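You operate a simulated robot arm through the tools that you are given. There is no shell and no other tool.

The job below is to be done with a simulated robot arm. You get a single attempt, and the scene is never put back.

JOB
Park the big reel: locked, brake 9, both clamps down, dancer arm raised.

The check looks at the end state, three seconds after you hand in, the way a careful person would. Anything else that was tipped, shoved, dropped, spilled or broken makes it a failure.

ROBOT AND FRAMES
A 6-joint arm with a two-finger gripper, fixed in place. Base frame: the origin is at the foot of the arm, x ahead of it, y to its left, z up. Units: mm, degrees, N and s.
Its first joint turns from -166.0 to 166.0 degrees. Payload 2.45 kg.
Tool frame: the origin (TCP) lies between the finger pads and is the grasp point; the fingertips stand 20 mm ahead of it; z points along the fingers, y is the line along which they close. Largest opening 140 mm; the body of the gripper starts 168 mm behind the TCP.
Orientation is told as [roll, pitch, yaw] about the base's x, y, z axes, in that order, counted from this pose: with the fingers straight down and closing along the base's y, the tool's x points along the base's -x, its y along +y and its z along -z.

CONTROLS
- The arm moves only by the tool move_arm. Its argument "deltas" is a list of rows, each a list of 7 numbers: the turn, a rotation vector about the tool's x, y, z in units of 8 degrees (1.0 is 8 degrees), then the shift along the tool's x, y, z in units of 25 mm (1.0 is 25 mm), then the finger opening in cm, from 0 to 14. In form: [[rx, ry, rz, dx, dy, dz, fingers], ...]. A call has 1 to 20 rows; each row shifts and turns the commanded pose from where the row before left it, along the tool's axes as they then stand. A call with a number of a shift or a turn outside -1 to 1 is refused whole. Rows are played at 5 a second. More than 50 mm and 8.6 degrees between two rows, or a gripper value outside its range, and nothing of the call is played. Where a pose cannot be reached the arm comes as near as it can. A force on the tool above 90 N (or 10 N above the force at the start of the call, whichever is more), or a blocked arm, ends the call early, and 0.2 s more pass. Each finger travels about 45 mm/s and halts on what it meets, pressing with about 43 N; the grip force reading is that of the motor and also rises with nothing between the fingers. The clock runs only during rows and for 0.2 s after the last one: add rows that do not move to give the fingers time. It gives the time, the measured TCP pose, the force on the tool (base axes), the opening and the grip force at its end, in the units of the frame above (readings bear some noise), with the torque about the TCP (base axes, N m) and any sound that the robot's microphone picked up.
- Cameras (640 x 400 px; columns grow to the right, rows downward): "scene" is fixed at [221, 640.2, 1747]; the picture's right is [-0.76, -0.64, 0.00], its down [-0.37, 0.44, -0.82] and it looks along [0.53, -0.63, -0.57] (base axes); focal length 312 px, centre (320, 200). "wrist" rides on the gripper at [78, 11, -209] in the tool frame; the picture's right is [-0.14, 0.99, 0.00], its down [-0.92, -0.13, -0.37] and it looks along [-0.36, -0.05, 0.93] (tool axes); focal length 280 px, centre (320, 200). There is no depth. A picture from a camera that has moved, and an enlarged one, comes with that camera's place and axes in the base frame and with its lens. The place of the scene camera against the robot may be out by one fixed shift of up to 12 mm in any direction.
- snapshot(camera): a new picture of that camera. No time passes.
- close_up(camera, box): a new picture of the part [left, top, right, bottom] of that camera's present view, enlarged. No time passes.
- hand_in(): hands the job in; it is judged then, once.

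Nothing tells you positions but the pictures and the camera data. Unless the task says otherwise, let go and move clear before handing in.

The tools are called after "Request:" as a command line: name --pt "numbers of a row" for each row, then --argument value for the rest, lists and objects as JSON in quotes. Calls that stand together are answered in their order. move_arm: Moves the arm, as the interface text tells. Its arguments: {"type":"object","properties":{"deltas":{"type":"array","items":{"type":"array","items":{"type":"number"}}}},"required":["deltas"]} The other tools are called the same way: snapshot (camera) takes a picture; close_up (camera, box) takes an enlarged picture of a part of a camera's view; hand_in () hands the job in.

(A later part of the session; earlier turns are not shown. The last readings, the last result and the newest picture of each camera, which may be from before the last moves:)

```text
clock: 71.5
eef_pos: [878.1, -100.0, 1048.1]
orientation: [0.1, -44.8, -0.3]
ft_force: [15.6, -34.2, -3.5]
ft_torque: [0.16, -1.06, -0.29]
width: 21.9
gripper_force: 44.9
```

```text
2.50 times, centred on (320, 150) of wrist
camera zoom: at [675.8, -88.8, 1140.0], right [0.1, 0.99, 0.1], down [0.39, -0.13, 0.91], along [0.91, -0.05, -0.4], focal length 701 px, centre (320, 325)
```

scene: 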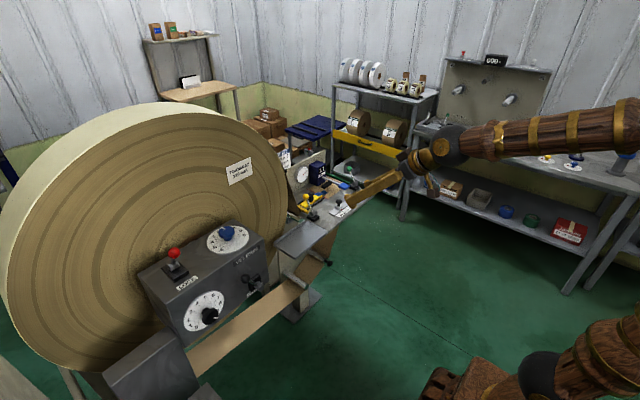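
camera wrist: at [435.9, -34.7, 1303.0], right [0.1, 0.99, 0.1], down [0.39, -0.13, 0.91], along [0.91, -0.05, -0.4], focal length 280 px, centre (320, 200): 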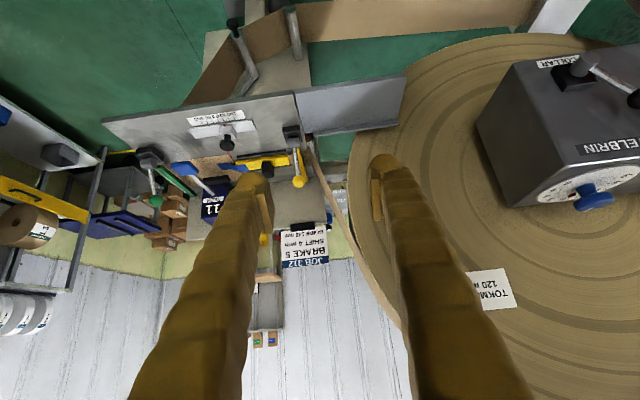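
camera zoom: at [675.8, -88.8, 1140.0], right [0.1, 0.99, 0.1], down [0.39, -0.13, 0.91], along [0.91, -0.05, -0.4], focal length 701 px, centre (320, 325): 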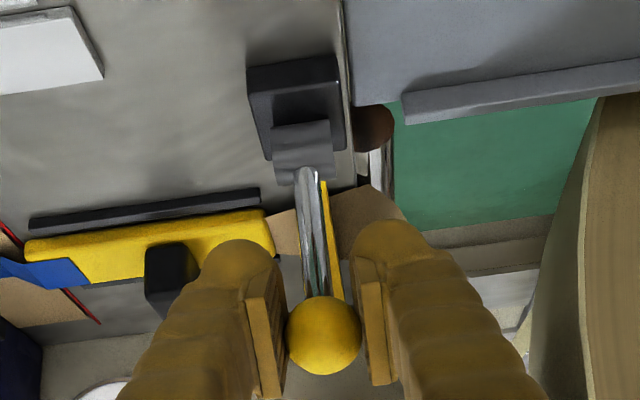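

Request:
move_arm --pt "0 0 0 0.455 0 -0.263 1.5" --pt "0 0 0 0.489 0 -0.178 1.5" --pt "0 0 0 0.1 0 -0.03 1.5"

Request:
close_up --camera "wrist" --box '[220, 70, 420, 230]'

Request:
close_up --camera "scene" --box '[260, 140, 400, 228]'

```text
clock: 72.3
eef_pos: [851.0, -100.0, 1037.8]
orientation: [0.1, -44.9, -0.2]
ft_force: [10.2, -33.1, 13.6]
ft_torque: [0.27, -1.12, -0.36]
width: 21.6
gripper_force: 44.9
```

```text
2.50 times, centred on (320, 150) of wrist
camera zoom: at [648.8, -89.0, 1130.3], right [0.1, 0.99, 0.1], down [0.39, -0.13, 0.91], along [0.91, -0.05, -0.4], focal length 701 px, centre (320, 325)
```

zoom: 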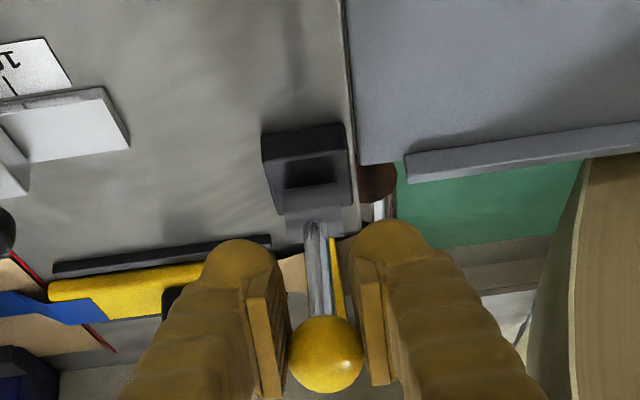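

```text
4.55 times, centred on (330, 184) of scene
camera zoom: at [221.0, 640.2, 1747.0], right [-0.76, -0.64, 0.0], down [-0.37, 0.44, -0.82], along [0.53, -0.63, -0.57], focal length 1420 px, centre (274, 273)
```

zoom: 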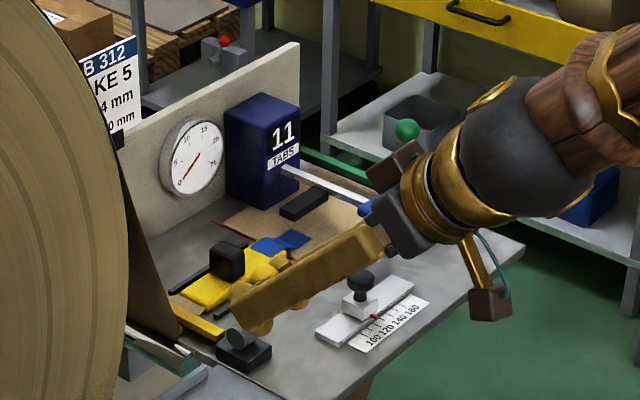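

The ball has crept toward the edge of the pads and the lever is about two-thirds through. I'll open, recentre on the ball and regrip.

Request:
move_arm --pt "0 0 0 0 0 0 4.2" --pt "0 0 0 0 0 0 4.2" --pt "0 0 0 0 0 0 4.2" --pt "0 0 0 -0.4 0 0.2 4.2" --pt "0 0 0 -0.4 0 0.2 4.2" --pt "0 0 0 0 0 0 4.2"

Request:
close_up --camera "wrist" --box '[220, 70, 420, 230]'

Request:
close_up --camera "scene" --box '[260, 140, 400, 228]'

```text
clock: 73.7
eef_pos: [872.7, -99.6, 1044.7]
orientation: [0.0, -44.8, -0.3]
ft_force: [0.1, 0.0, 0.2]
ft_torque: [0.05, 0.03, 0.02]
width: 41.8
gripper_force: 0.1
```

```text
2.50 times, centred on (320, 150) of wrist
camera zoom: at [670.5, -89.0, 1136.2], right [0.1, 0.99, 0.1], down [0.39, -0.13, 0.91], along [0.91, -0.05, -0.4], focal length 701 px, centre (320, 325)
```

zoom: 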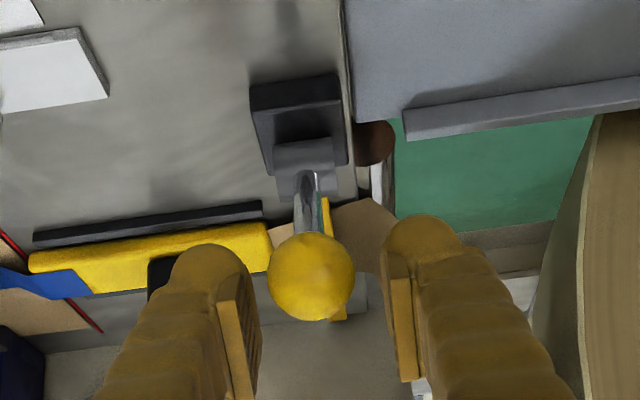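

```text
4.55 times, centred on (330, 184) of scene
camera zoom: at [221.0, 640.2, 1747.0], right [-0.76, -0.64, 0.0], down [-0.37, 0.44, -0.82], along [0.53, -0.63, -0.57], focal length 1420 px, centre (274, 273)
```

zoom: 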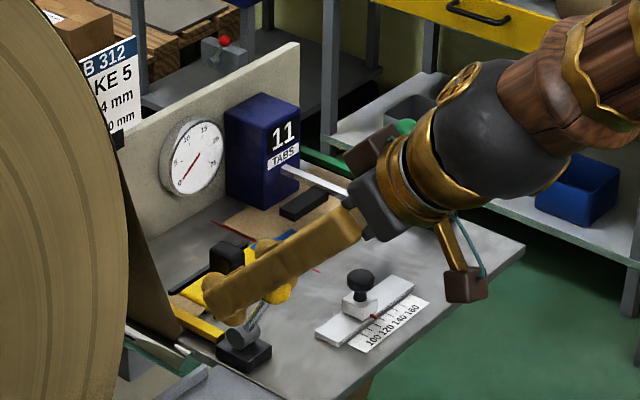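

The ball now measures about (857, -100, 1038), which is a full symmetric throw. I'll back straight out and verify.

Request:
move_arm --pt "0 0 0 0 0 -0.8 5" --pt "0 0 0 0 0 -0.8 5" --pt "0 0 0 0 0 -0.8 5" --pt "0 0 0 0 0 -0.8 5" --pt "0 0 0 0 0 -0.8 5" --pt "0 0 0 0 0 -0.8 5" --pt "0 0 0 0 0 -0.8 5" --pt "0 0 0 0 0 0 5"

Request:
close_up --camera "wrist" --box '[220, 40, 380, 170]'

Request:
close_up --camera "scene" --box '[260, 140, 400, 228]'

```text
clock: 75.5
eef_pos: [773.5, -100.6, 1142.9]
orientation: [0.1, -44.8, -0.3]
ft_force: [0.3, 0.3, -0.7]
ft_torque: [-0.03, 0.01, -0.01]
width: 49.9
gripper_force: 0.0
```

```text
3.08 times, centred on (300, 105) of wrist
camera zoom: at [571.2, -88.9, 1235.2], right [0.1, 0.99, 0.1], down [0.39, -0.13, 0.91], along [0.91, -0.05, -0.4], focal length 863 px, centre (382, 492)
```

zoom: 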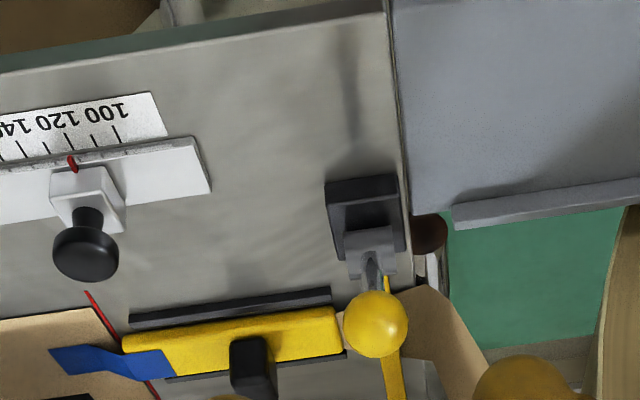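

```text
4.55 times, centred on (330, 184) of scene
camera zoom: at [221.0, 640.2, 1747.0], right [-0.76, -0.64, 0.0], down [-0.37, 0.44, -0.82], along [0.53, -0.63, -0.57], focal length 1420 px, centre (274, 273)
```

zoom: 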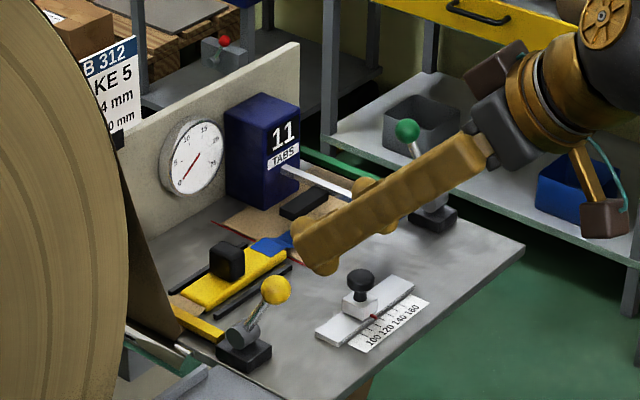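

The yellow lever is fully over and its bar has visibly dropped, so −x is "down". Next is the green clamp, with its ball near (931, -398, 1035).

Request:
move_arm --pt "0 0 0 0 -0.991 0 5" --pt "0 0 0 0 -0.991 0 5" --pt "0 0 0 0 -0.991 0 5" --pt "0 0 0 0 -0.991 0 5" --pt "0 0 0 0 -0.991 0 5" --pt "0 0 0 0 -0.991 0 5" --pt "0 0 0 0 -0.991 0 5" --pt "0 0 0 0 -0.991 0 5" --pt "0 0 0 0 -0.991 0 5" --pt "0 0 0 0 -0.991 0 5" --pt "0 0 0 0 -0.991 0 5" --pt "0 0 0 0 -0.991 0 5" --pt "0 0 0 -0.24 0 0.851 5" --pt "0 0 0 -0.24 0 0.851 5" --pt "0 0 0 -0.24 0 0.851 5" --pt "0 0 0 -0.24 0 0.851 5" --pt "0 0 0 0 0 0 5"

Request:
snapshot --camera "wrist"

Request:
close_up --camera "wrist" --box '[220, 70, 420, 230]'

Request:
snapshot --camera "scene"

```text
clock: 79.1
eef_pos: [849.6, -397.2, 1098.8]
orientation: [0.1, -44.8, -0.3]
ft_force: [0.4, 0.1, -0.2]
ft_torque: [0.0, 0.02, -0.02]
width: 50.1
gripper_force: 0.0
```

```text
taken
camera wrist: at [647.6, -386.1, 1191.5], right [0.1, 0.99, 0.1], down [0.39, -0.13, 0.91], along [0.91, -0.05, -0.4], focal length 280 px, centre (320, 200)
```

wrist: 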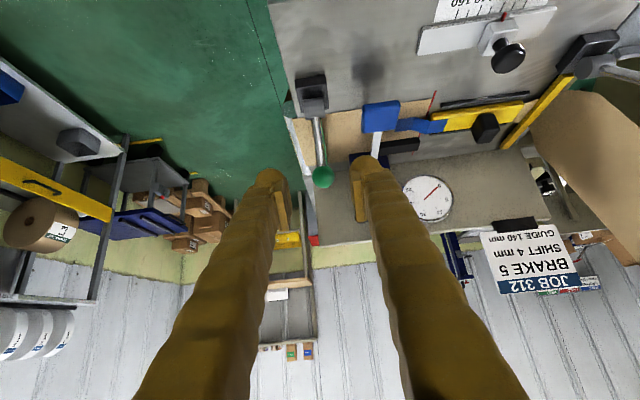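

```text
2.50 times, centred on (320, 150) of wrist
camera zoom: at [647.6, -386.1, 1191.5], right [0.1, 0.99, 0.1], down [0.39, -0.13, 0.91], along [0.91, -0.05, -0.4], focal length 701 px, centre (320, 325)
```

zoom: 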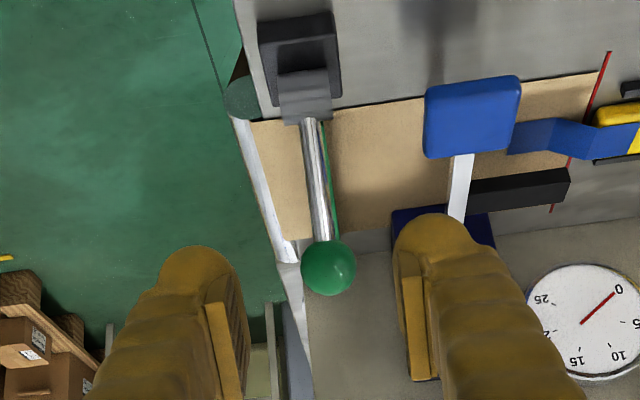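

```text
taken
```

scene: 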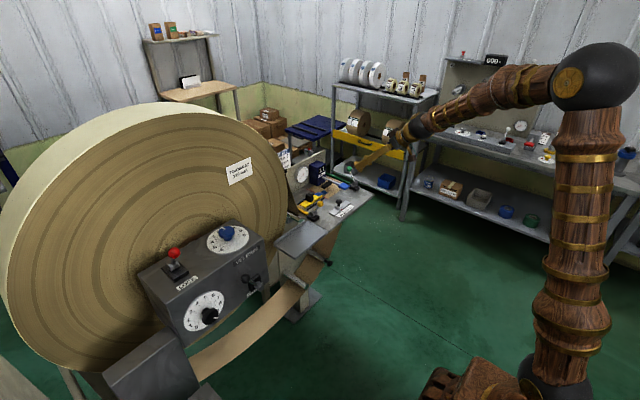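

The green ball is about 103 mm ahead and aligned, and the blue pad is off to the side and lower. I'll advance and grip.

Request:
move_arm --pt "0 0 0 -0.13 0.02 0.687 4.4" --pt "0 0 0 -0.13 0.02 0.687 4.4" --pt "0 0 0 -0.13 0.02 0.687 4.4" --pt "0 0 0 -0.13 0.01 0.687 4.4" --pt "0 0 0 0 0 0.687 4.4" --pt "0 0 0 0 0 0.687 4.4" --pt "0 0 0 0 0 0 4.4"

Request:
close_up --camera "wrist" --box '[220, 70, 420, 230]'

Request:
close_up --camera "scene" --box '[290, 130, 430, 218]'

```text
clock: 80.7
eef_pos: [932.5, -394.9, 1034.5]
orientation: [0.1, -44.8, -0.2]
ft_force: [0.3, -0.3, 0.2]
ft_torque: [0.0, 0.03, -0.03]
width: 44.2
gripper_force: 0.0
```

```text
2.50 times, centred on (320, 150) of wrist
camera zoom: at [729.6, -384.5, 1127.3], right [0.1, 0.99, 0.1], down [0.39, -0.13, 0.91], along [0.91, -0.05, -0.4], focal length 701 px, centre (320, 325)
```

zoom: 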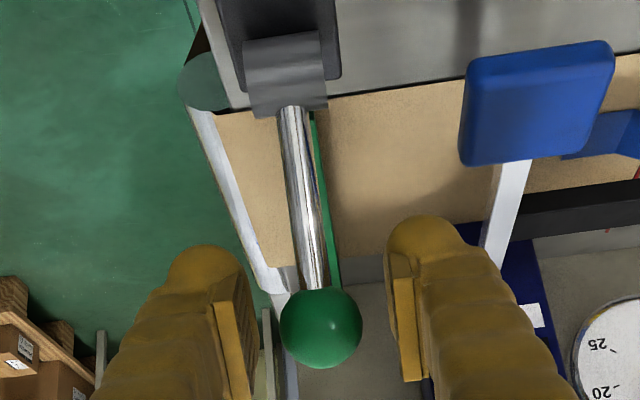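

```text
4.55 times, centred on (360, 174) of scene
camera zoom: at [221.0, 640.2, 1747.0], right [-0.76, -0.64, 0.0], down [-0.37, 0.44, -0.82], along [0.53, -0.63, -0.57], focal length 1420 px, centre (138, 318)
```

zoom: 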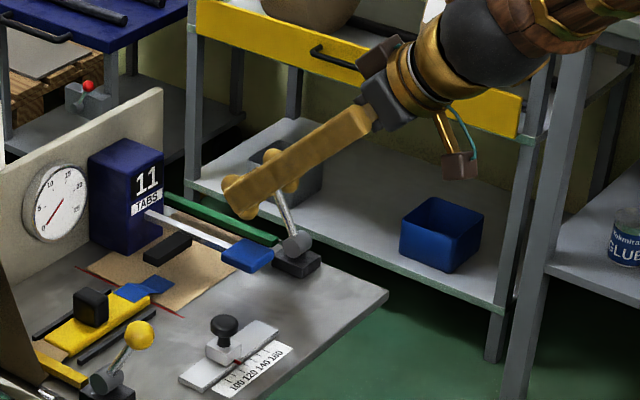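

Request:
move_arm --pt "0 0 0 0 0 0 1.5" --pt "0 0 0 0 0 0 1.5" --pt "0 0 0 0 0 0 1.5" --pt "0 0 0 0 0 0 1.5"

Request:
move_arm --pt "0 0 0 0.178 0 -0.489 1.5" --pt "0 0 0 0.263 0 -0.455 1.5" --pt "0 0 0 0.337 0 -0.399 1.5" --pt "0 0 0 0.399 0 -0.337 1.5" --pt "0 0 0 0.455 0 -0.263 1.5" --pt "0 0 0 0.489 0 -0.178 1.5"

Request:
close_up --camera "wrist" --box '[220, 70, 420, 230]'

Request:
close_up --camera "scene" --box '[290, 130, 430, 218]'

```text
clock: 81.7
eef_pos: [932.1, -395.6, 1034.5]
orientation: [0.0, -44.8, -0.4]
ft_force: [2.0, 4.5, -1.1]
ft_torque: [-0.02, -0.11, -0.05]
width: 20.7
gripper_force: 45.2
```

```text
clock: 83.1
eef_pos: [855.4, -396.7, 1033.1]
orientation: [0.2, -44.7, -0.4]
ft_force: [0.2, -0.3, 0.2]
ft_torque: [-0.02, 0.0, 0.04]
width: 13.6
gripper_force: 0.1
```

```text
2.50 times, centred on (320, 150) of wrist
camera zoom: at [653.3, -386.1, 1126.4], right [0.1, 0.99, 0.1], down [0.39, -0.13, 0.91], along [0.91, -0.05, -0.4], focal length 701 px, centre (320, 325)
```

zoom: 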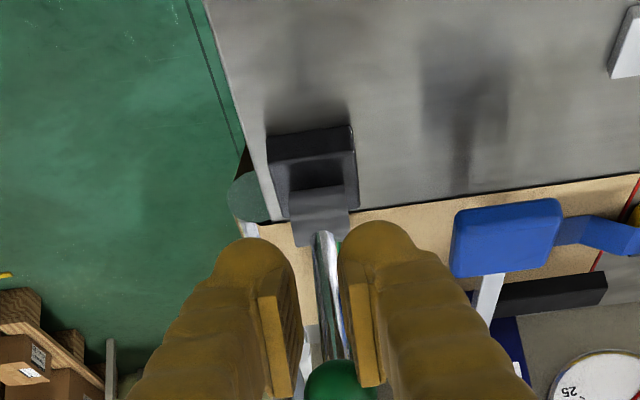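

```text
4.55 times, centred on (360, 174) of scene
camera zoom: at [221.0, 640.2, 1747.0], right [-0.76, -0.64, 0.0], down [-0.37, 0.44, -0.82], along [0.53, -0.63, -0.57], focal length 1420 px, centre (138, 318)
```

zoom: 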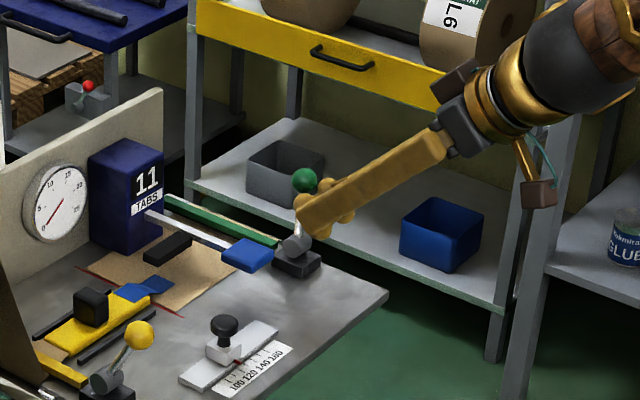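

The green ball slipped out near upright. I'll open, shift up onto the ball and regrip.

Request:
move_arm --pt "0 0 0 0 0 0 4.4" --pt "0 0 0 0 0 0 4.4" --pt "0 0 0 0 0 0 4.4" --pt "0 0 0 -0.566 0 0.25 4.4" --pt "0 0 0 -0.566 0 0.25 4.4" --pt "0 0 0 0 0 0 4.4"

Request:
close_up --camera "wrist" --box '[220, 70, 420, 230]'

Request:
close_up --camera "scene" --box '[290, 130, 430, 218]'

```text
clock: 84.5
eef_pos: [885.8, -396.1, 1046.1]
orientation: [0.1, -44.7, -0.2]
ft_force: [0.4, -0.3, -1.0]
ft_torque: [0.02, -0.03, 0.01]
width: 44.2
gripper_force: 0.1
```

```text
2.50 times, centred on (320, 150) of wrist
camera zoom: at [683.6, -385.3, 1139.0], right [0.1, 0.99, 0.1], down [0.39, -0.13, 0.91], along [0.91, -0.05, -0.4], focal length 701 px, centre (320, 325)
```

zoom: 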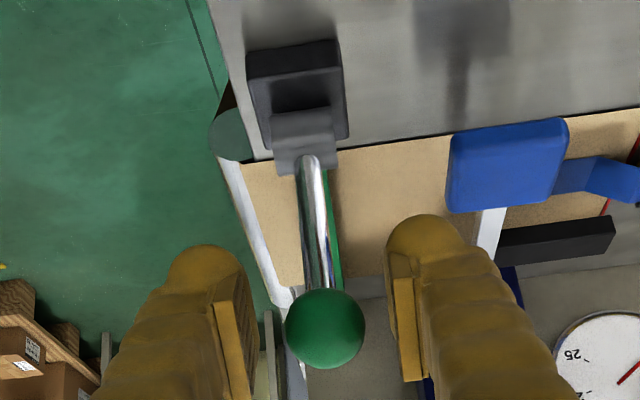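

```text
4.55 times, centred on (360, 174) of scene
camera zoom: at [221.0, 640.2, 1747.0], right [-0.76, -0.64, 0.0], down [-0.37, 0.44, -0.82], along [0.53, -0.63, -0.57], focal length 1420 px, centre (138, 318)
```

zoom: 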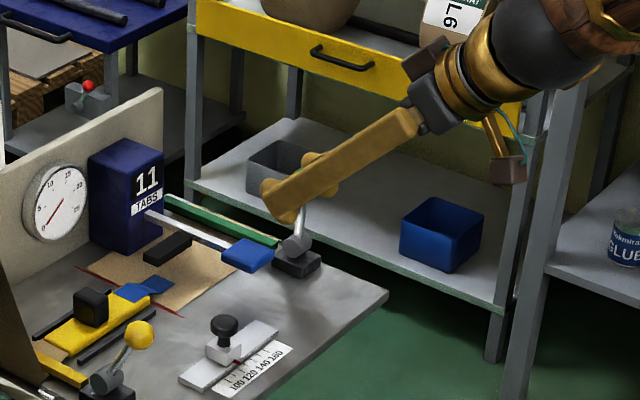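

Request:
move_arm --pt "0 0 0 -0.18 0 0.08 4.4" --pt "0 0 0 0 0 0 1.2" --pt "0 0 0 0 0 0 1.2" --pt "0 0 0 0 0 0 1.2" --pt "0 0 0 0 0 0 1.2" --pt "0 0 0 0.209 0 -0.158 1.2" --pt "0 0 0 0.209 0 -0.158 1.2" --pt "0 0 0 0.232 0 -0.119 1.2" --pt "0 0 0 0.232 0 -0.119 1.2" --pt "0 0 0 0 0 0 1.2"

Request:
close_up --camera "wrist" --box '[220, 70, 420, 230]'

Request:
close_up --camera "scene" --box '[290, 130, 430, 218]'

```text
clock: 86.7
eef_pos: [864.2, -395.3, 1042.9]
orientation: [0.2, -44.7, -0.2]
ft_force: [12.6, 27.1, 8.1]
ft_torque: [-0.15, -1.08, 0.0]
width: 21.0
gripper_force: 44.8
```

```text
2.50 times, centred on (320, 150) of wrist
camera zoom: at [662.7, -384.4, 1135.3], right [0.1, 0.99, 0.1], down [0.39, -0.13, 0.91], along [0.91, -0.05, -0.4], focal length 701 px, centre (320, 325)
```

zoom: 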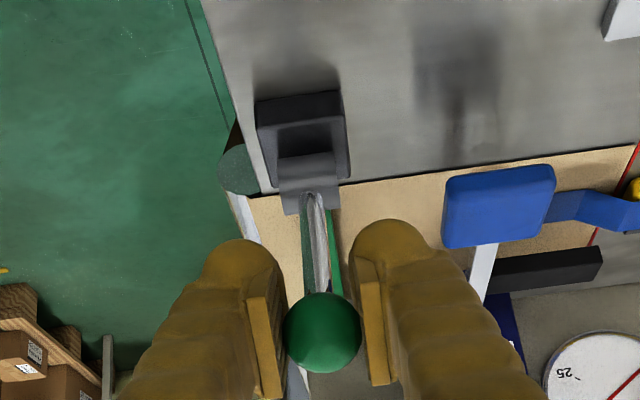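

```text
4.55 times, centred on (360, 174) of scene
camera zoom: at [221.0, 640.2, 1747.0], right [-0.76, -0.64, 0.0], down [-0.37, 0.44, -0.82], along [0.53, -0.63, -0.57], focal length 1420 px, centre (138, 318)
```

zoom: 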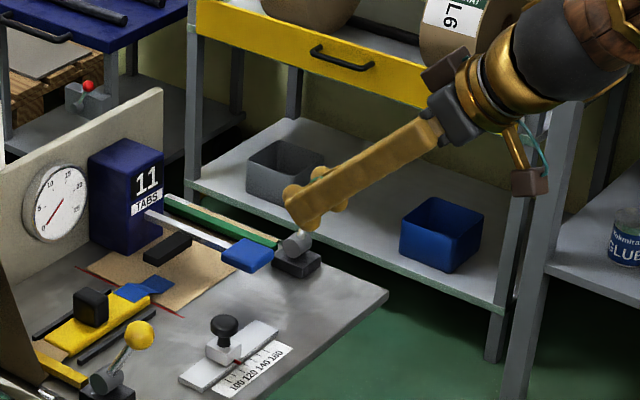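

Request:
move_arm --pt "0 0 0 0.224 0 -0.07 1.2" --pt "0 0 0 0.224 0 -0.07 1.2" --pt "0 0 0 0.12 0 -0.03 1.2" --pt "0 0 0 0 0 0 1.2"

Request:
close_up --camera "wrist" --box '[220, 70, 420, 230]'

Request:
close_up --camera "scene" --box '[290, 130, 430, 218]'

```text
clock: 87.7
eef_pos: [851.9, -394.9, 1036.0]
orientation: [0.0, -44.8, -0.2]
ft_force: [7.6, 20.7, 14.2]
ft_torque: [-0.15, -1.16, 0.08]
width: 21.2
gripper_force: 44.6
```

```text
2.50 times, centred on (320, 150) of wrist
camera zoom: at [649.2, -384.3, 1128.2], right [0.1, 0.99, 0.1], down [0.39, -0.13, 0.91], along [0.91, -0.05, -0.4], focal length 701 px, centre (320, 325)
```

zoom: 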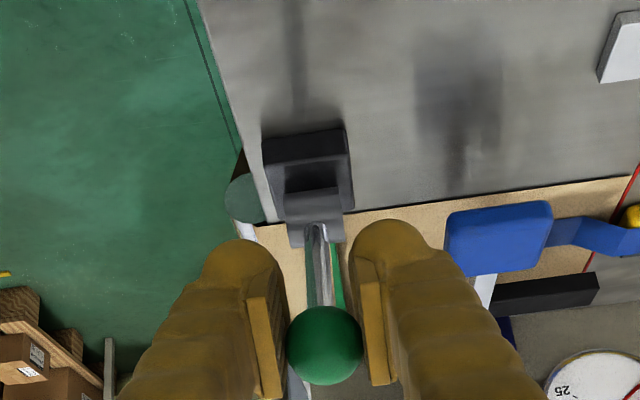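

```text
4.55 times, centred on (360, 174) of scene
camera zoom: at [221.0, 640.2, 1747.0], right [-0.76, -0.64, 0.0], down [-0.37, 0.44, -0.82], along [0.53, -0.63, -0.57], focal length 1420 px, centre (138, 318)
```

zoom: 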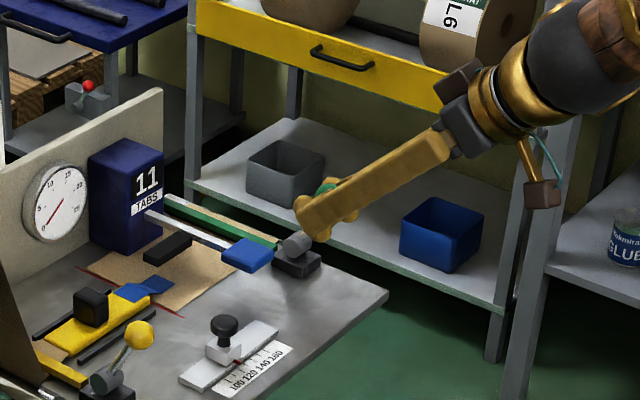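

Request:
move_arm --pt "0 0 0 0.187 0 -0.068 1.2" --pt "0 0 0 0.187 0 -0.05 1.2" --pt "0 0 0 0.187 0 -0.05 1.2" --pt "0 0 0 0 0 0 1.2"

Request:
close_up --camera "wrist" --box '[220, 70, 420, 230]'

Request:
close_up --camera "scene" --box '[290, 130, 430, 218]'

```text
clock: 88.7
eef_pos: [839.9, -395.6, 1029.8]
orientation: [0.0, -44.9, -0.1]
ft_force: [27.8, 22.3, 11.1]
ft_torque: [-0.25, 0.18, 0.14]
width: 21.2
gripper_force: 45.0
```

```text
2.50 times, centred on (320, 150) of wrist
camera zoom: at [636.7, -384.5, 1121.8], right [0.1, 0.99, 0.1], down [0.39, -0.13, 0.91], along [0.91, -0.05, -0.4], focal length 701 px, centre (320, 325)
```

zoom: 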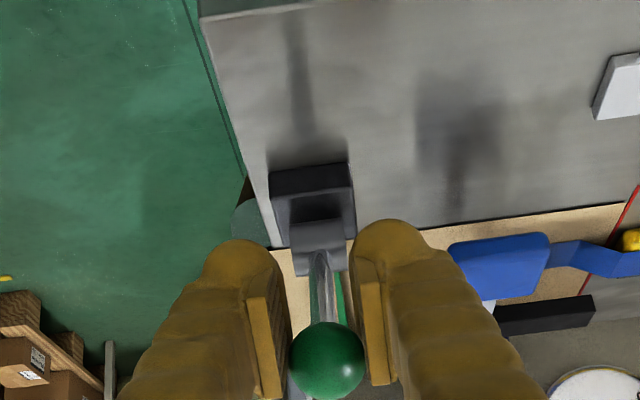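

```text
4.55 times, centred on (360, 174) of scene
camera zoom: at [221.0, 640.2, 1747.0], right [-0.76, -0.64, 0.0], down [-0.37, 0.44, -0.82], along [0.53, -0.63, -0.57], focal length 1420 px, centre (138, 318)
```

zoom: 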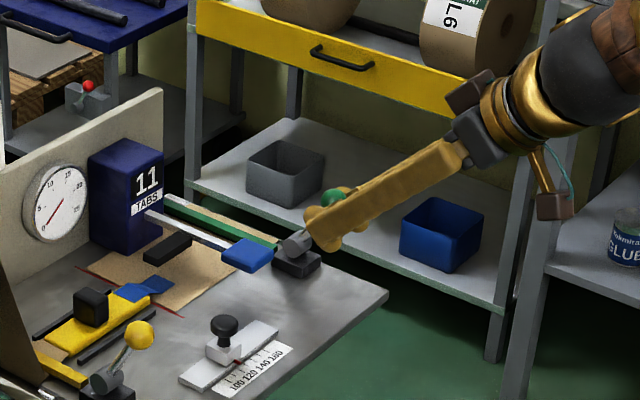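

The green ball is now offset from its pivot just as the yellow one is, so it's fully over. I'll release, back out and check both bars.

Request:
move_arm --pt "0 0 0 0 0 0 5" --pt "0 0 0 0 0 0 5" --pt "0 0 0 0 0 0 5" --pt "0 0 0 0 0 -0.6 5" --pt "0 0 0 0 0 -0.8 5" --pt "0 0 0 0 0 -0.8 5" --pt "0 0 0 0 0 -0.8 5" --pt "0 0 0 0 0 -0.8 5" --pt "0 0 0 0 0 -0.8 5" --pt "0 0 0 0 0 -0.8 5" --pt "0 0 0 0 0 0 5"

Request:
snapshot --camera "wrist"

Request:
close_up --camera "scene" --box '[270, 130, 410, 218]'

Request:
close_up --camera "scene" --box '[180, 220, 360, 370]'

```text
clock: 91.1
eef_pos: [743.0, -394.4, 1123.9]
orientation: [0.1, -44.8, -0.2]
ft_force: [-0.2, 0.2, 0.0]
ft_torque: [0.05, 0.0, -0.02]
width: 49.9
gripper_force: 0.1
```

```text
taken
camera wrist: at [540.3, -383.1, 1216.8], right [0.1, 0.99, 0.1], down [0.39, -0.13, 0.91], along [0.91, -0.05, -0.4], focal length 280 px, centre (320, 200)
```

wrist: 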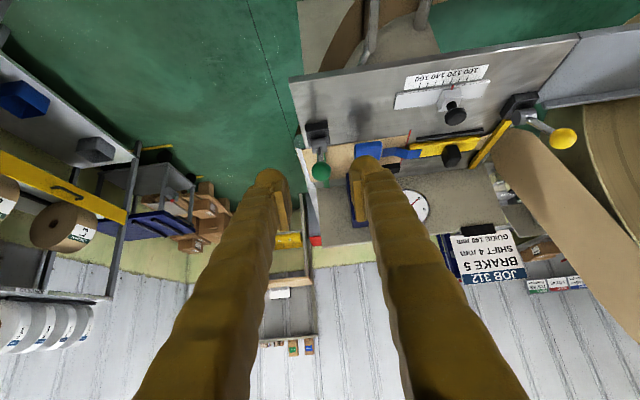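

```text
4.55 times, centred on (340, 174) of scene
camera zoom: at [221.0, 640.2, 1747.0], right [-0.76, -0.64, 0.0], down [-0.37, 0.44, -0.82], along [0.53, -0.63, -0.57], focal length 1420 px, centre (229, 318)
```

zoom: 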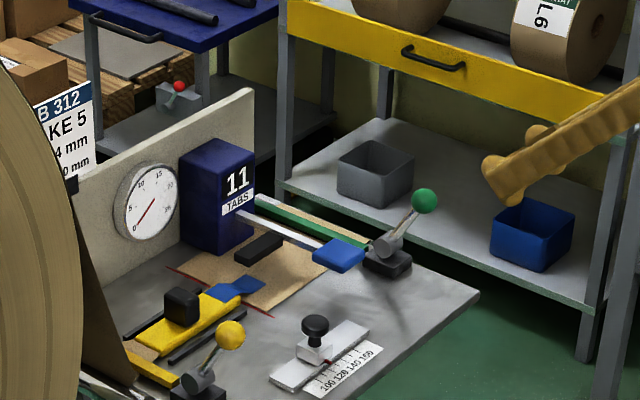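

```text
2.67 times, centred on (270, 295) of scene
camera zoom: at [221.0, 640.2, 1747.0], right [-0.76, -0.64, 0.0], down [-0.37, 0.44, -0.82], along [0.53, -0.63, -0.57], focal length 833 px, centre (453, -53)
```

zoom: 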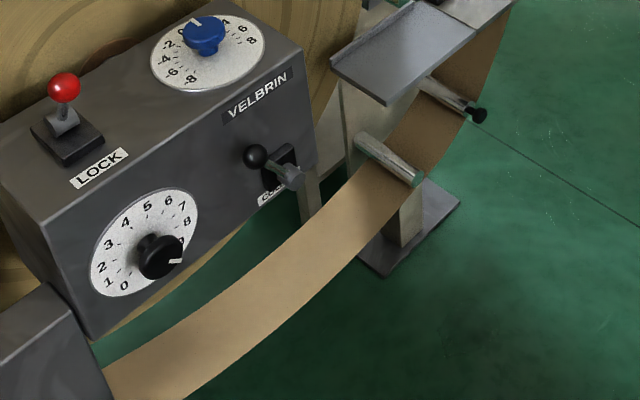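

Both clamps are over and both bars are down. The dancer roller and knob are under the table near (910, -240, 560). I'll back away from the table edge, then lower in front of it to look at the dancer.

Request:
move_arm --pt "0 0 0 0.473 0.96 -0.47 5" --pt "0 0 0 0.473 0.96 -0.47 5" --pt "0 0 0 0.473 0.96 -0.47 5" --pt "0 0 0 0.473 0.96 -0.47 5" --pt "0 0 0 0.473 0.96 -0.47 5" --pt "0 0 0 0.473 0.96 -0.47 5" --pt "0 0 0 0.8 0 0.8 5" --pt "0 0 0 0.8 0 0.8 5" --pt "0 0 0 0.8 0 0.8 5" --pt "0 0 0 0.8 0 0.8 5" --pt "0 0 0 0.8 0 0.8 5" --pt "0 0 0 0.8 0 0.8 5" --pt "0 0 0 0.8 0 0.8 5" --pt "0 0 0 0.8 0 0.8 5" --pt "0 0 0 0 0 0 5"

Request:
snapshot --camera "wrist"

Request:
snapshot --camera "scene"

```text
clock: 94.3
eef_pos: [641.3, -252.2, 898.3]
orientation: [0.1, -44.7, -0.2]
ft_force: [-0.6, 0.1, 0.3]
ft_torque: [-0.01, 0.0, 0.0]
width: 50.1
gripper_force: 0.1
```

```text
taken
camera wrist: at [440.2, -240.5, 991.0], right [0.1, 0.99, 0.1], down [0.39, -0.13, 0.91], along [0.91, -0.05, -0.4], focal length 280 px, centre (320, 200)
```

wrist: 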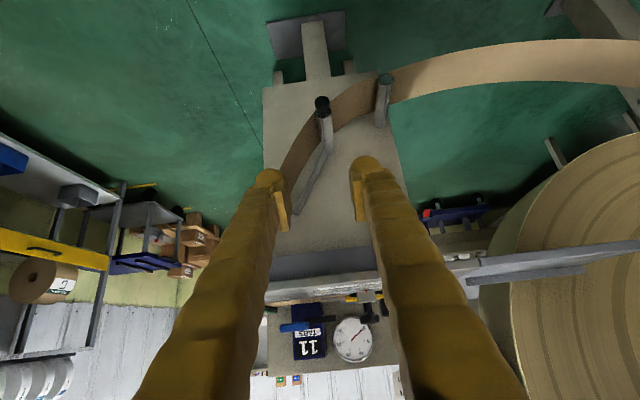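

```text
taken
```

scene: 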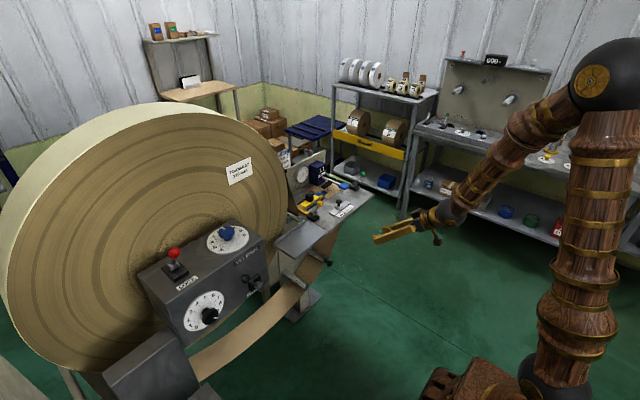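

Request:
close_up --camera "wrist" --box '[250, 60, 410, 230]'

Request:
close_up --camera "wrist" --box '[280, 80, 350, 150]'

```text
2.35 times, centred on (330, 145) of wrist
camera zoom: at [440.2, -240.5, 991.0], right [0.1, 0.99, 0.1], down [0.39, -0.13, 0.91], along [0.91, -0.05, -0.4], focal length 660 px, centre (296, 329)
```

zoom: 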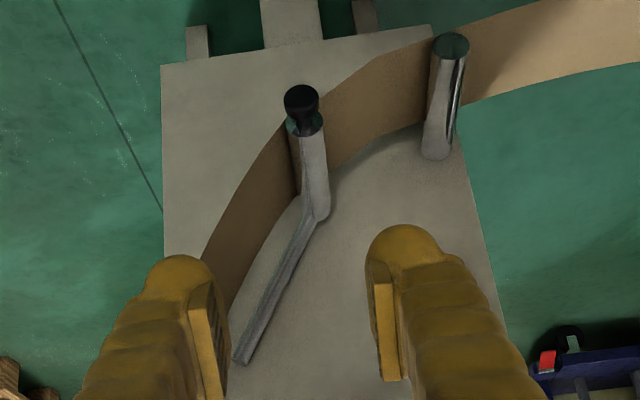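

```text
5.71 times, centred on (315, 115) of wrist
camera zoom: at [440.2, -240.5, 991.0], right [0.1, 0.99, 0.1], down [0.39, -0.13, 0.91], along [0.91, -0.05, -0.4], focal length 1602 px, centre (349, 686)
```

zoom: 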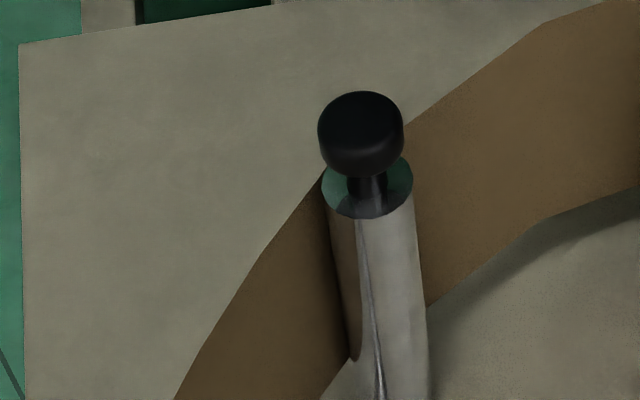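

The dancer hangs from a pivot near (1075, -334, 735), with its roller at lower right and the knob at about (902, -239, 562). Raising it means swinging the knob toward +y and up. I'll bring the tool horizontal here.

Request:
move_arm --pt "0 -0.7 0 0 0 0 7" --pt "0 -0.7 0 0 0 0 7" --pt "0 -0.7 0 0 0 0 7" --pt "0 -0.7 0 0 0 0 7" --pt "0 -0.7 0 0 0 0 7" --pt "0 -0.7 0 0 0 0 7" --pt "0 -0.7 0 0 0 0 7" --pt "0 -0.7 0 0 0 0 7" --pt "0 0 0 0 0 0 7"

Request:
snapshot --camera "wrist"

Request:
snapshot --camera "scene"

```text
clock: 96.3
eef_pos: [692.3, -305.0, 1005.9]
orientation: [58.7, -87.6, -58.5]
ft_force: [-0.5, 0.6, 0.9]
ft_torque: [0.0, -0.01, 0.01]
width: 70.0
gripper_force: 0.1
out of reach, approached as far as the arm can: row 2, 3, 4, 5, 6, 7, 8
```

```text
taken
camera wrist: at [482.3, -292.5, 931.5], right [0.0, 0.98, 0.17], down [-0.35, -0.16, 0.92], along [0.94, -0.06, 0.34], focal length 280 px, centre (320, 200)
```

wrist: 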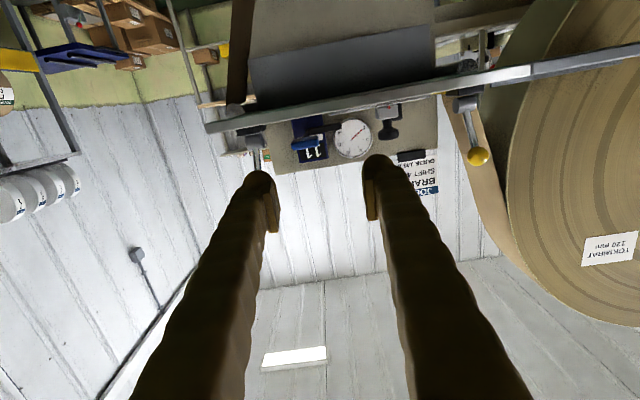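

```text
taken
```

scene: 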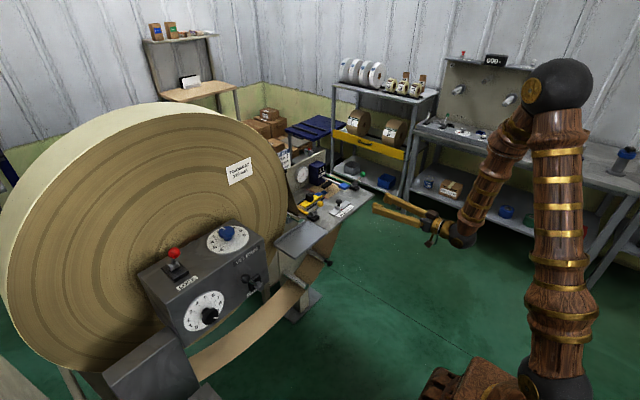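

The wrist bend limit prevents a horizontal tool this close in. I'll tilt back to 45° and try again further out and lower, where the forearm reaches outward.

Request:
move_arm --pt "0 0.7 0 0 0 0 7" --pt "0 0.7 0 0 0 0 7" --pt "0 0.7 0 0 0 0 7" --pt "0 0.7 0 0 0 0 7" --pt "0 0.7 0 0 0 0 7" --pt "0 0.7 0 0 0 0 7" --pt "0 0.7 0 0 0 0 7" --pt "0 0.7 0 0 0 0 7" --pt "0 0 0 0 0 0 7"

```text
clock: 98.3
eef_pos: [692.6, -306.1, 1003.4]
orientation: [0.0, -44.7, -0.2]
ft_force: [0.6, 0.8, -0.9]
ft_torque: [0.0, 0.0, -0.02]
width: 70.0
gripper_force: 0.0
```

Request:
move_arm --pt "0 0 0 0.9 0.206 0.3 5" --pt "0 0 0 0.9 0.206 0.6 5" --pt "0 0 0 0.9 0.206 0.7 5" --pt "0 0 0 0.9 0.206 0.767 5" --pt "0 0 0 0.9 0.206 0.767 5" --pt "0 0 0 0.9 0.206 0.8 5" --pt "0 0 0 0.9 0.206 0.8 5" --pt "0 0 0 0.9 0.206 0.8 5" --pt "0 0 0 0.9 0.206 0.8 5" --pt "0 0 0 0.9 0.206 0.8 5" --pt "0 0 0 0.9 0.206 0.9 5" --pt "0 0 0 0.9 0.206 0.9 5" --pt "0 0 0 0.9 0.206 0.9 5" --pt "0 0 0 0 0 0 5"

Request:
snapshot --camera "wrist"

Request:
snapshot --camera "scene"

```text
clock: 101.3
eef_pos: [705.3, -276.6, 704.5]
orientation: [2.9, -43.9, -1.9]
ft_force: [-0.4, -0.1, 0.5]
ft_torque: [0.02, 0.01, 0.01]
width: 49.9
gripper_force: 0.0
out of reach, approached as far as the arm can: row 9, 10, 11, 12, 13
```

```text
taken
camera wrist: at [505.0, -270.0, 800.6], right [0.1, 0.99, 0.13], down [0.41, -0.16, 0.9], along [0.91, -0.03, -0.42], focal length 280 px, centre (320, 200)
```

wrist: 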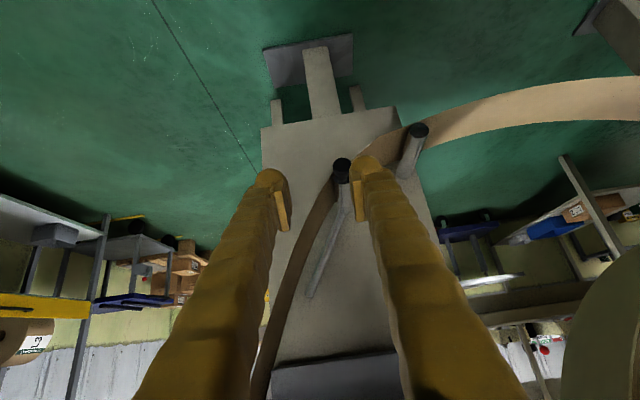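

```text
taken
```

scene: 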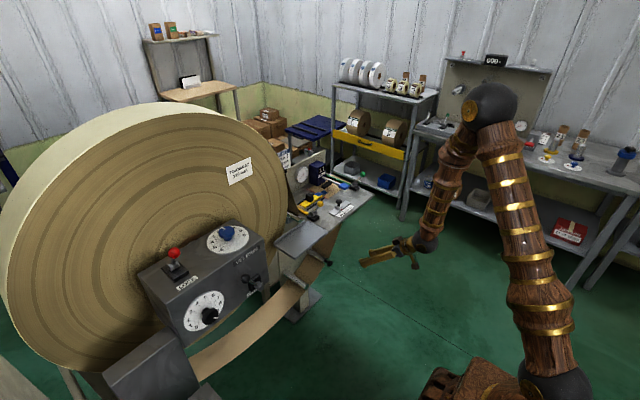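

The arm can't fold in this far. Further out and at about −60° pitch should be reachable, and that also clears the table edge. I'll go to a standoff in front of the dancer knob.

Request:
move_arm --pt "0.1 0 -0.09 -0.15 0.32 0.91 5" --pt "0.1 0 -0.08 -0.15 0.32 0.91 5" --pt "0 0 0 -0.15 0.32 0.91 5" --pt "0 0 0 -0.15 0.32 0.91 5" --pt "0 -0.7 0 0 0 0 5" --pt "0 -0.7 0 0 0 0 5" --pt "0 -0.6 0 0 0 0 5" --pt "0 0 0 0 0 0 5"

Request:
snapshot --camera "wrist"

Request:
snapshot --camera "scene"

```text
clock: 103.1
eef_pos: [849.8, -310.7, 748.9]
orientation: [1.2, -59.9, -0.4]
ft_force: [0.1, 0.8, 1.0]
ft_torque: [-0.01, -0.01, 0.0]
width: 49.8
gripper_force: 0.0
out of reach, approached as far as the arm can: row 1, 2, 3, 4, 5, 6, 7
```

```text
taken
camera wrist: at [629.8, -302.8, 785.3], right [0.06, 0.99, 0.13], down [0.14, -0.14, 0.98], along [0.99, -0.04, -0.15], focal length 280 px, centre (320, 200)
```

wrist: 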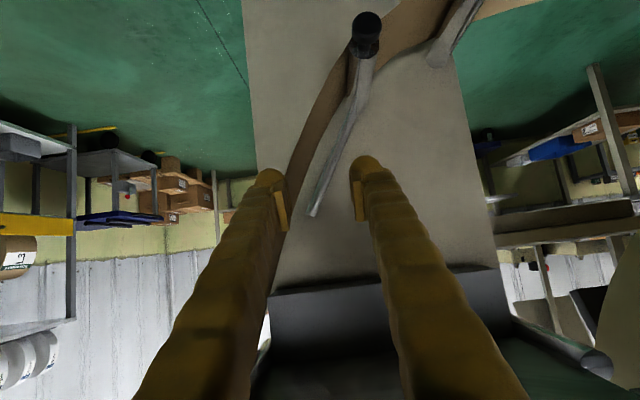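

```text
taken
```

scene: 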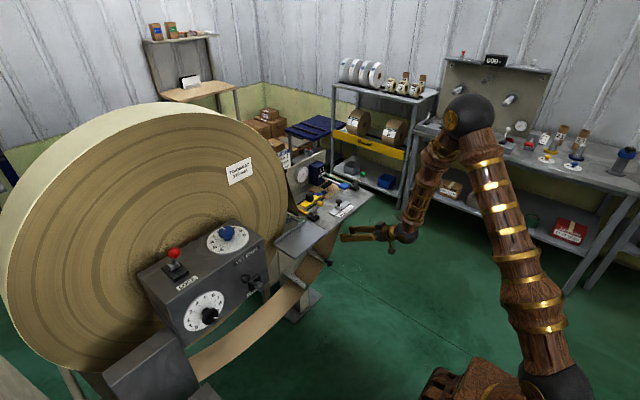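

The limit looks like a minimum elbow fold, so low targets need a steeper tool. About 55° below horizontal should reach the knob and clear the table edge by ~130 mm. I'll move to a standoff at pitch −35°.

Request:
move_arm --pt "0.1 0.78 0 0.2 0.3 0.1 5" --pt "0 0.78 0 0.3 0.4 0.3 5" --pt "0 0.78 0 0.4 0.5 0.5 5" --pt "0 0.78 0 0.5 0.5 0.6 5" --pt "0 0 0 0.5 0.5 0.7 5" --pt "0 0 0 0.5 0.4 0.7 5" --pt "0 0 0 0.3 0.28 0.5 5" --pt "0 0 0 0 0 0 5"

Request:
snapshot --camera "wrist"

Request:
snapshot --camera "scene"

```text
clock: 104.9
eef_pos: [862.1, -251.4, 644.9]
orientation: [-2.6, -35.7, 0.6]
ft_force: [-0.4, -0.3, -1.0]
ft_torque: [0.03, 0.0, -0.03]
width: 50.1
gripper_force: 0.0
out of reach, approached as far as the arm can: row 1
```

```text
taken
camera wrist: at [677.2, -233.0, 767.0], right [0.13, 0.99, 0.04], down [0.53, -0.1, 0.84], along [0.84, -0.09, -0.54], focal length 280 px, centre (320, 200)
```

wrist: 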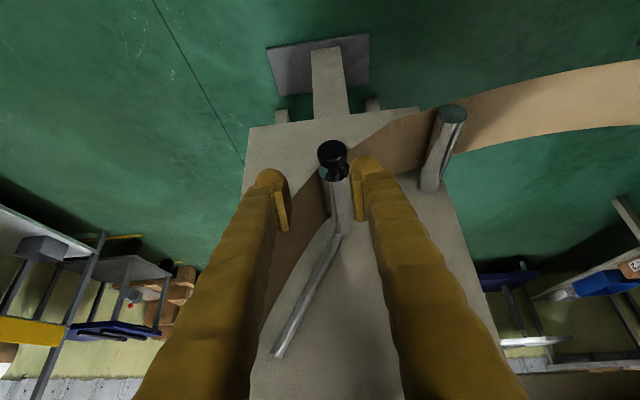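

```text
taken
```

scene: 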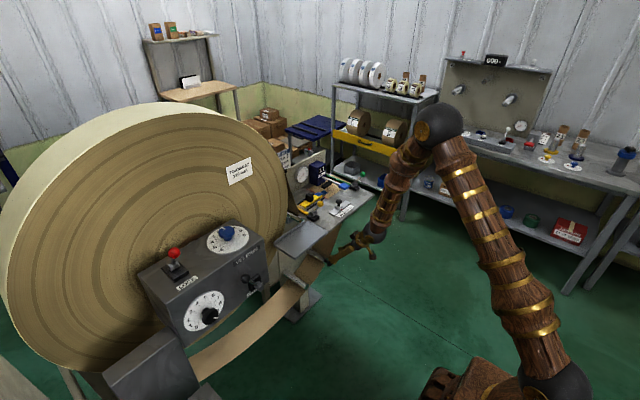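

The reach works here. I'll zoom in to measure the knob and the dancer arm.

Request:
close_up --camera "wrist" --box '[250, 110, 410, 250]'

Request:
close_up --camera "scene" --box '[280, 210, 400, 300]'

```text
2.86 times, centred on (330, 180) of wrist
camera zoom: at [677.2, -233.0, 767.0], right [0.13, 0.99, 0.04], down [0.53, -0.1, 0.84], along [0.84, -0.09, -0.54], focal length 801 px, centre (291, 257)
```

zoom: 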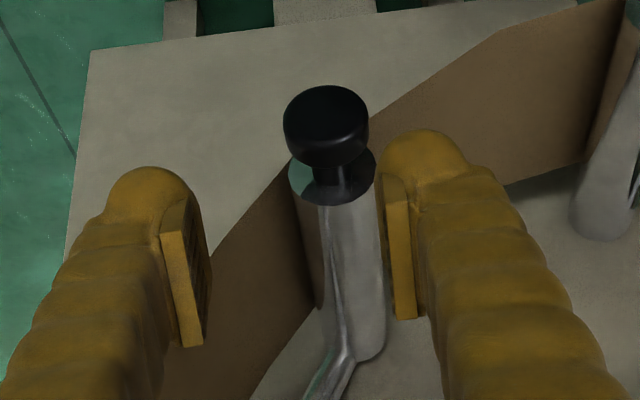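

```text
4.44 times, centred on (340, 255) of scene
camera zoom: at [221.0, 640.2, 1747.0], right [-0.76, -0.64, 0.0], down [-0.37, 0.44, -0.82], along [0.53, -0.63, -0.57], focal length 1389 px, centre (231, -44)
```

zoom: 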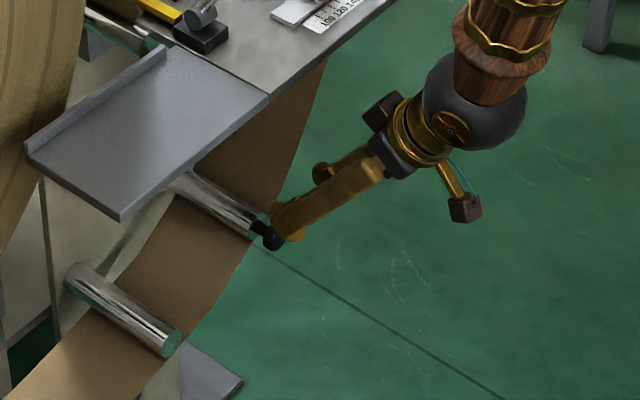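

Request:
move_arm --pt "0 0 0 0.26 0.32 0 5" --pt "0 0 0 0.26 0.31 0 5" --pt "0 0 0 0 0 0.8 5" --pt "0 0 0 0 0 0.8 5" --pt "0 0 0 0 0 0.8 5" --pt "0 0 0 0 0 0.4 5" --pt "0 0 0 0 0 0 5"

Request:
close_up --camera "wrist" --box '[230, 110, 410, 260]'

Request:
close_up --camera "scene" --box '[280, 210, 400, 300]'

```text
clock: 106.5
eef_pos: [904.3, -248.6, 591.9]
orientation: [-2.3, -35.6, 0.5]
ft_force: [-0.8, 1.0, -0.2]
ft_torque: [0.01, 0.02, 0.03]
width: 49.8
gripper_force: 0.0
out of reach, approached as far as the arm can: row 2, 3, 4, 5
```

```text
2.67 times, centred on (320, 185) of wrist
camera zoom: at [719.6, -232.4, 715.8], right [0.13, 0.99, 0.05], down [0.53, -0.11, 0.84], along [0.84, -0.08, -0.54], focal length 748 px, centre (320, 240)
```

zoom: 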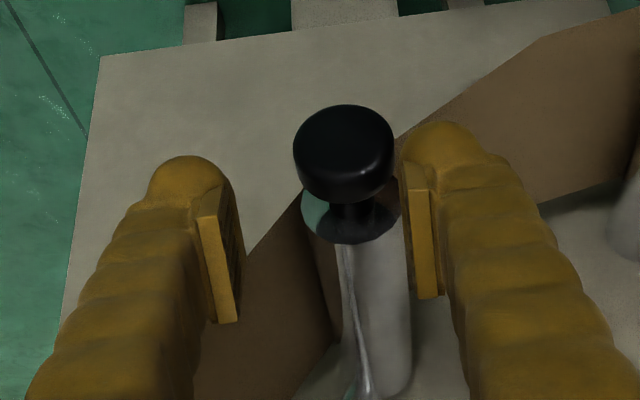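

```text
4.44 times, centred on (340, 255) of scene
camera zoom: at [221.0, 640.2, 1747.0], right [-0.76, -0.64, 0.0], down [-0.37, 0.44, -0.82], along [0.53, -0.63, -0.57], focal length 1389 px, centre (231, -44)
```

zoom: 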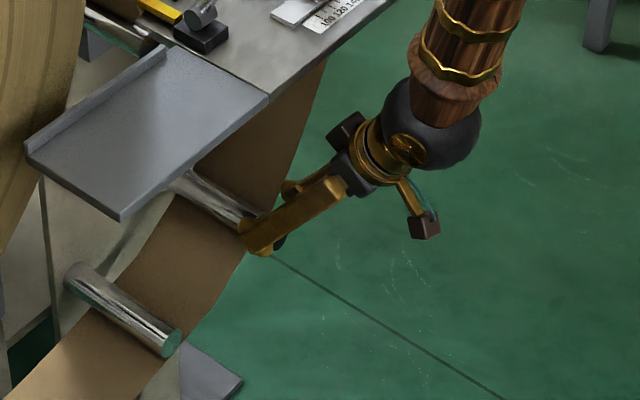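

The knob still sits about 25 mm lower than reached. A slightly steeper tool (pitch −30°) should give the margin, so I'll adjust and descend onto it.

Request:
move_arm --pt "-0.12 0.35 0 0 0.1 0 5" --pt "-0.12 0.35 0 0 0.2 0 5" --pt "0 0 0 0.18 0.1 0.2 5" --pt "0 0 0 0.18 0 0.25 5" --pt "0 0 0 0.18 0 0.25 5" --pt "0 0 0 0 0 0 5"

Request:
close_up --camera "wrist" --box '[230, 110, 410, 260]'

Request:
close_up --camera "scene" --box '[280, 180, 420, 300]'

```text
clock: 107.9
eef_pos: [899.4, -239.4, 569.8]
orientation: [-1.1, -30.2, 0.4]
ft_force: [0.8, -0.5, -0.4]
ft_torque: [-0.03, -0.01, -0.01]
width: 50.0
gripper_force: 0.0
```

```text
2.67 times, centred on (320, 185) of wrist
camera zoom: at [727.6, -226.8, 709.8], right [0.12, 0.99, 0.05], down [0.61, -0.12, 0.78], along [0.78, -0.06, -0.62], focal length 748 px, centre (320, 240)
```

zoom: 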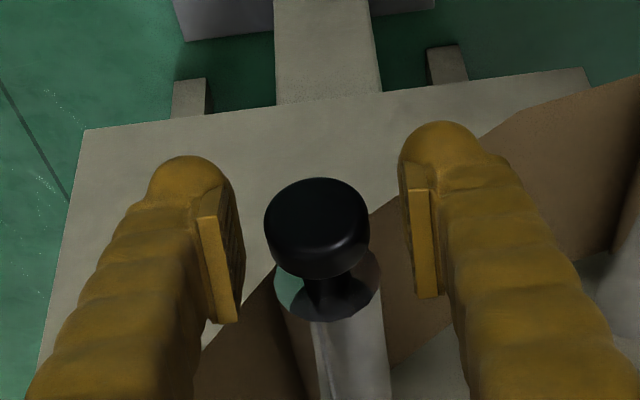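

```text
3.33 times, centred on (350, 240) of scene
camera zoom: at [221.0, 640.2, 1747.0], right [-0.76, -0.64, 0.0], down [-0.37, 0.44, -0.82], along [0.53, -0.63, -0.57], focal length 1042 px, centre (220, 67)
```

zoom: 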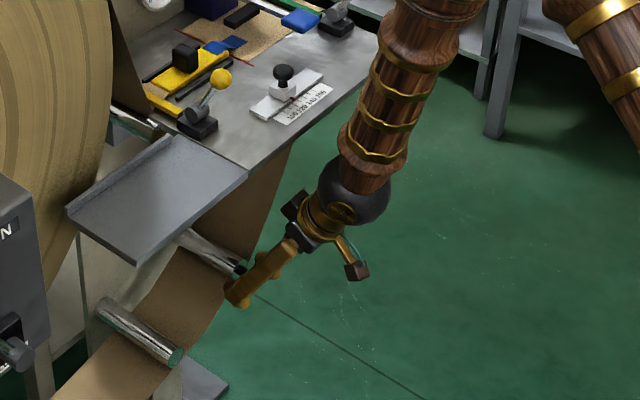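

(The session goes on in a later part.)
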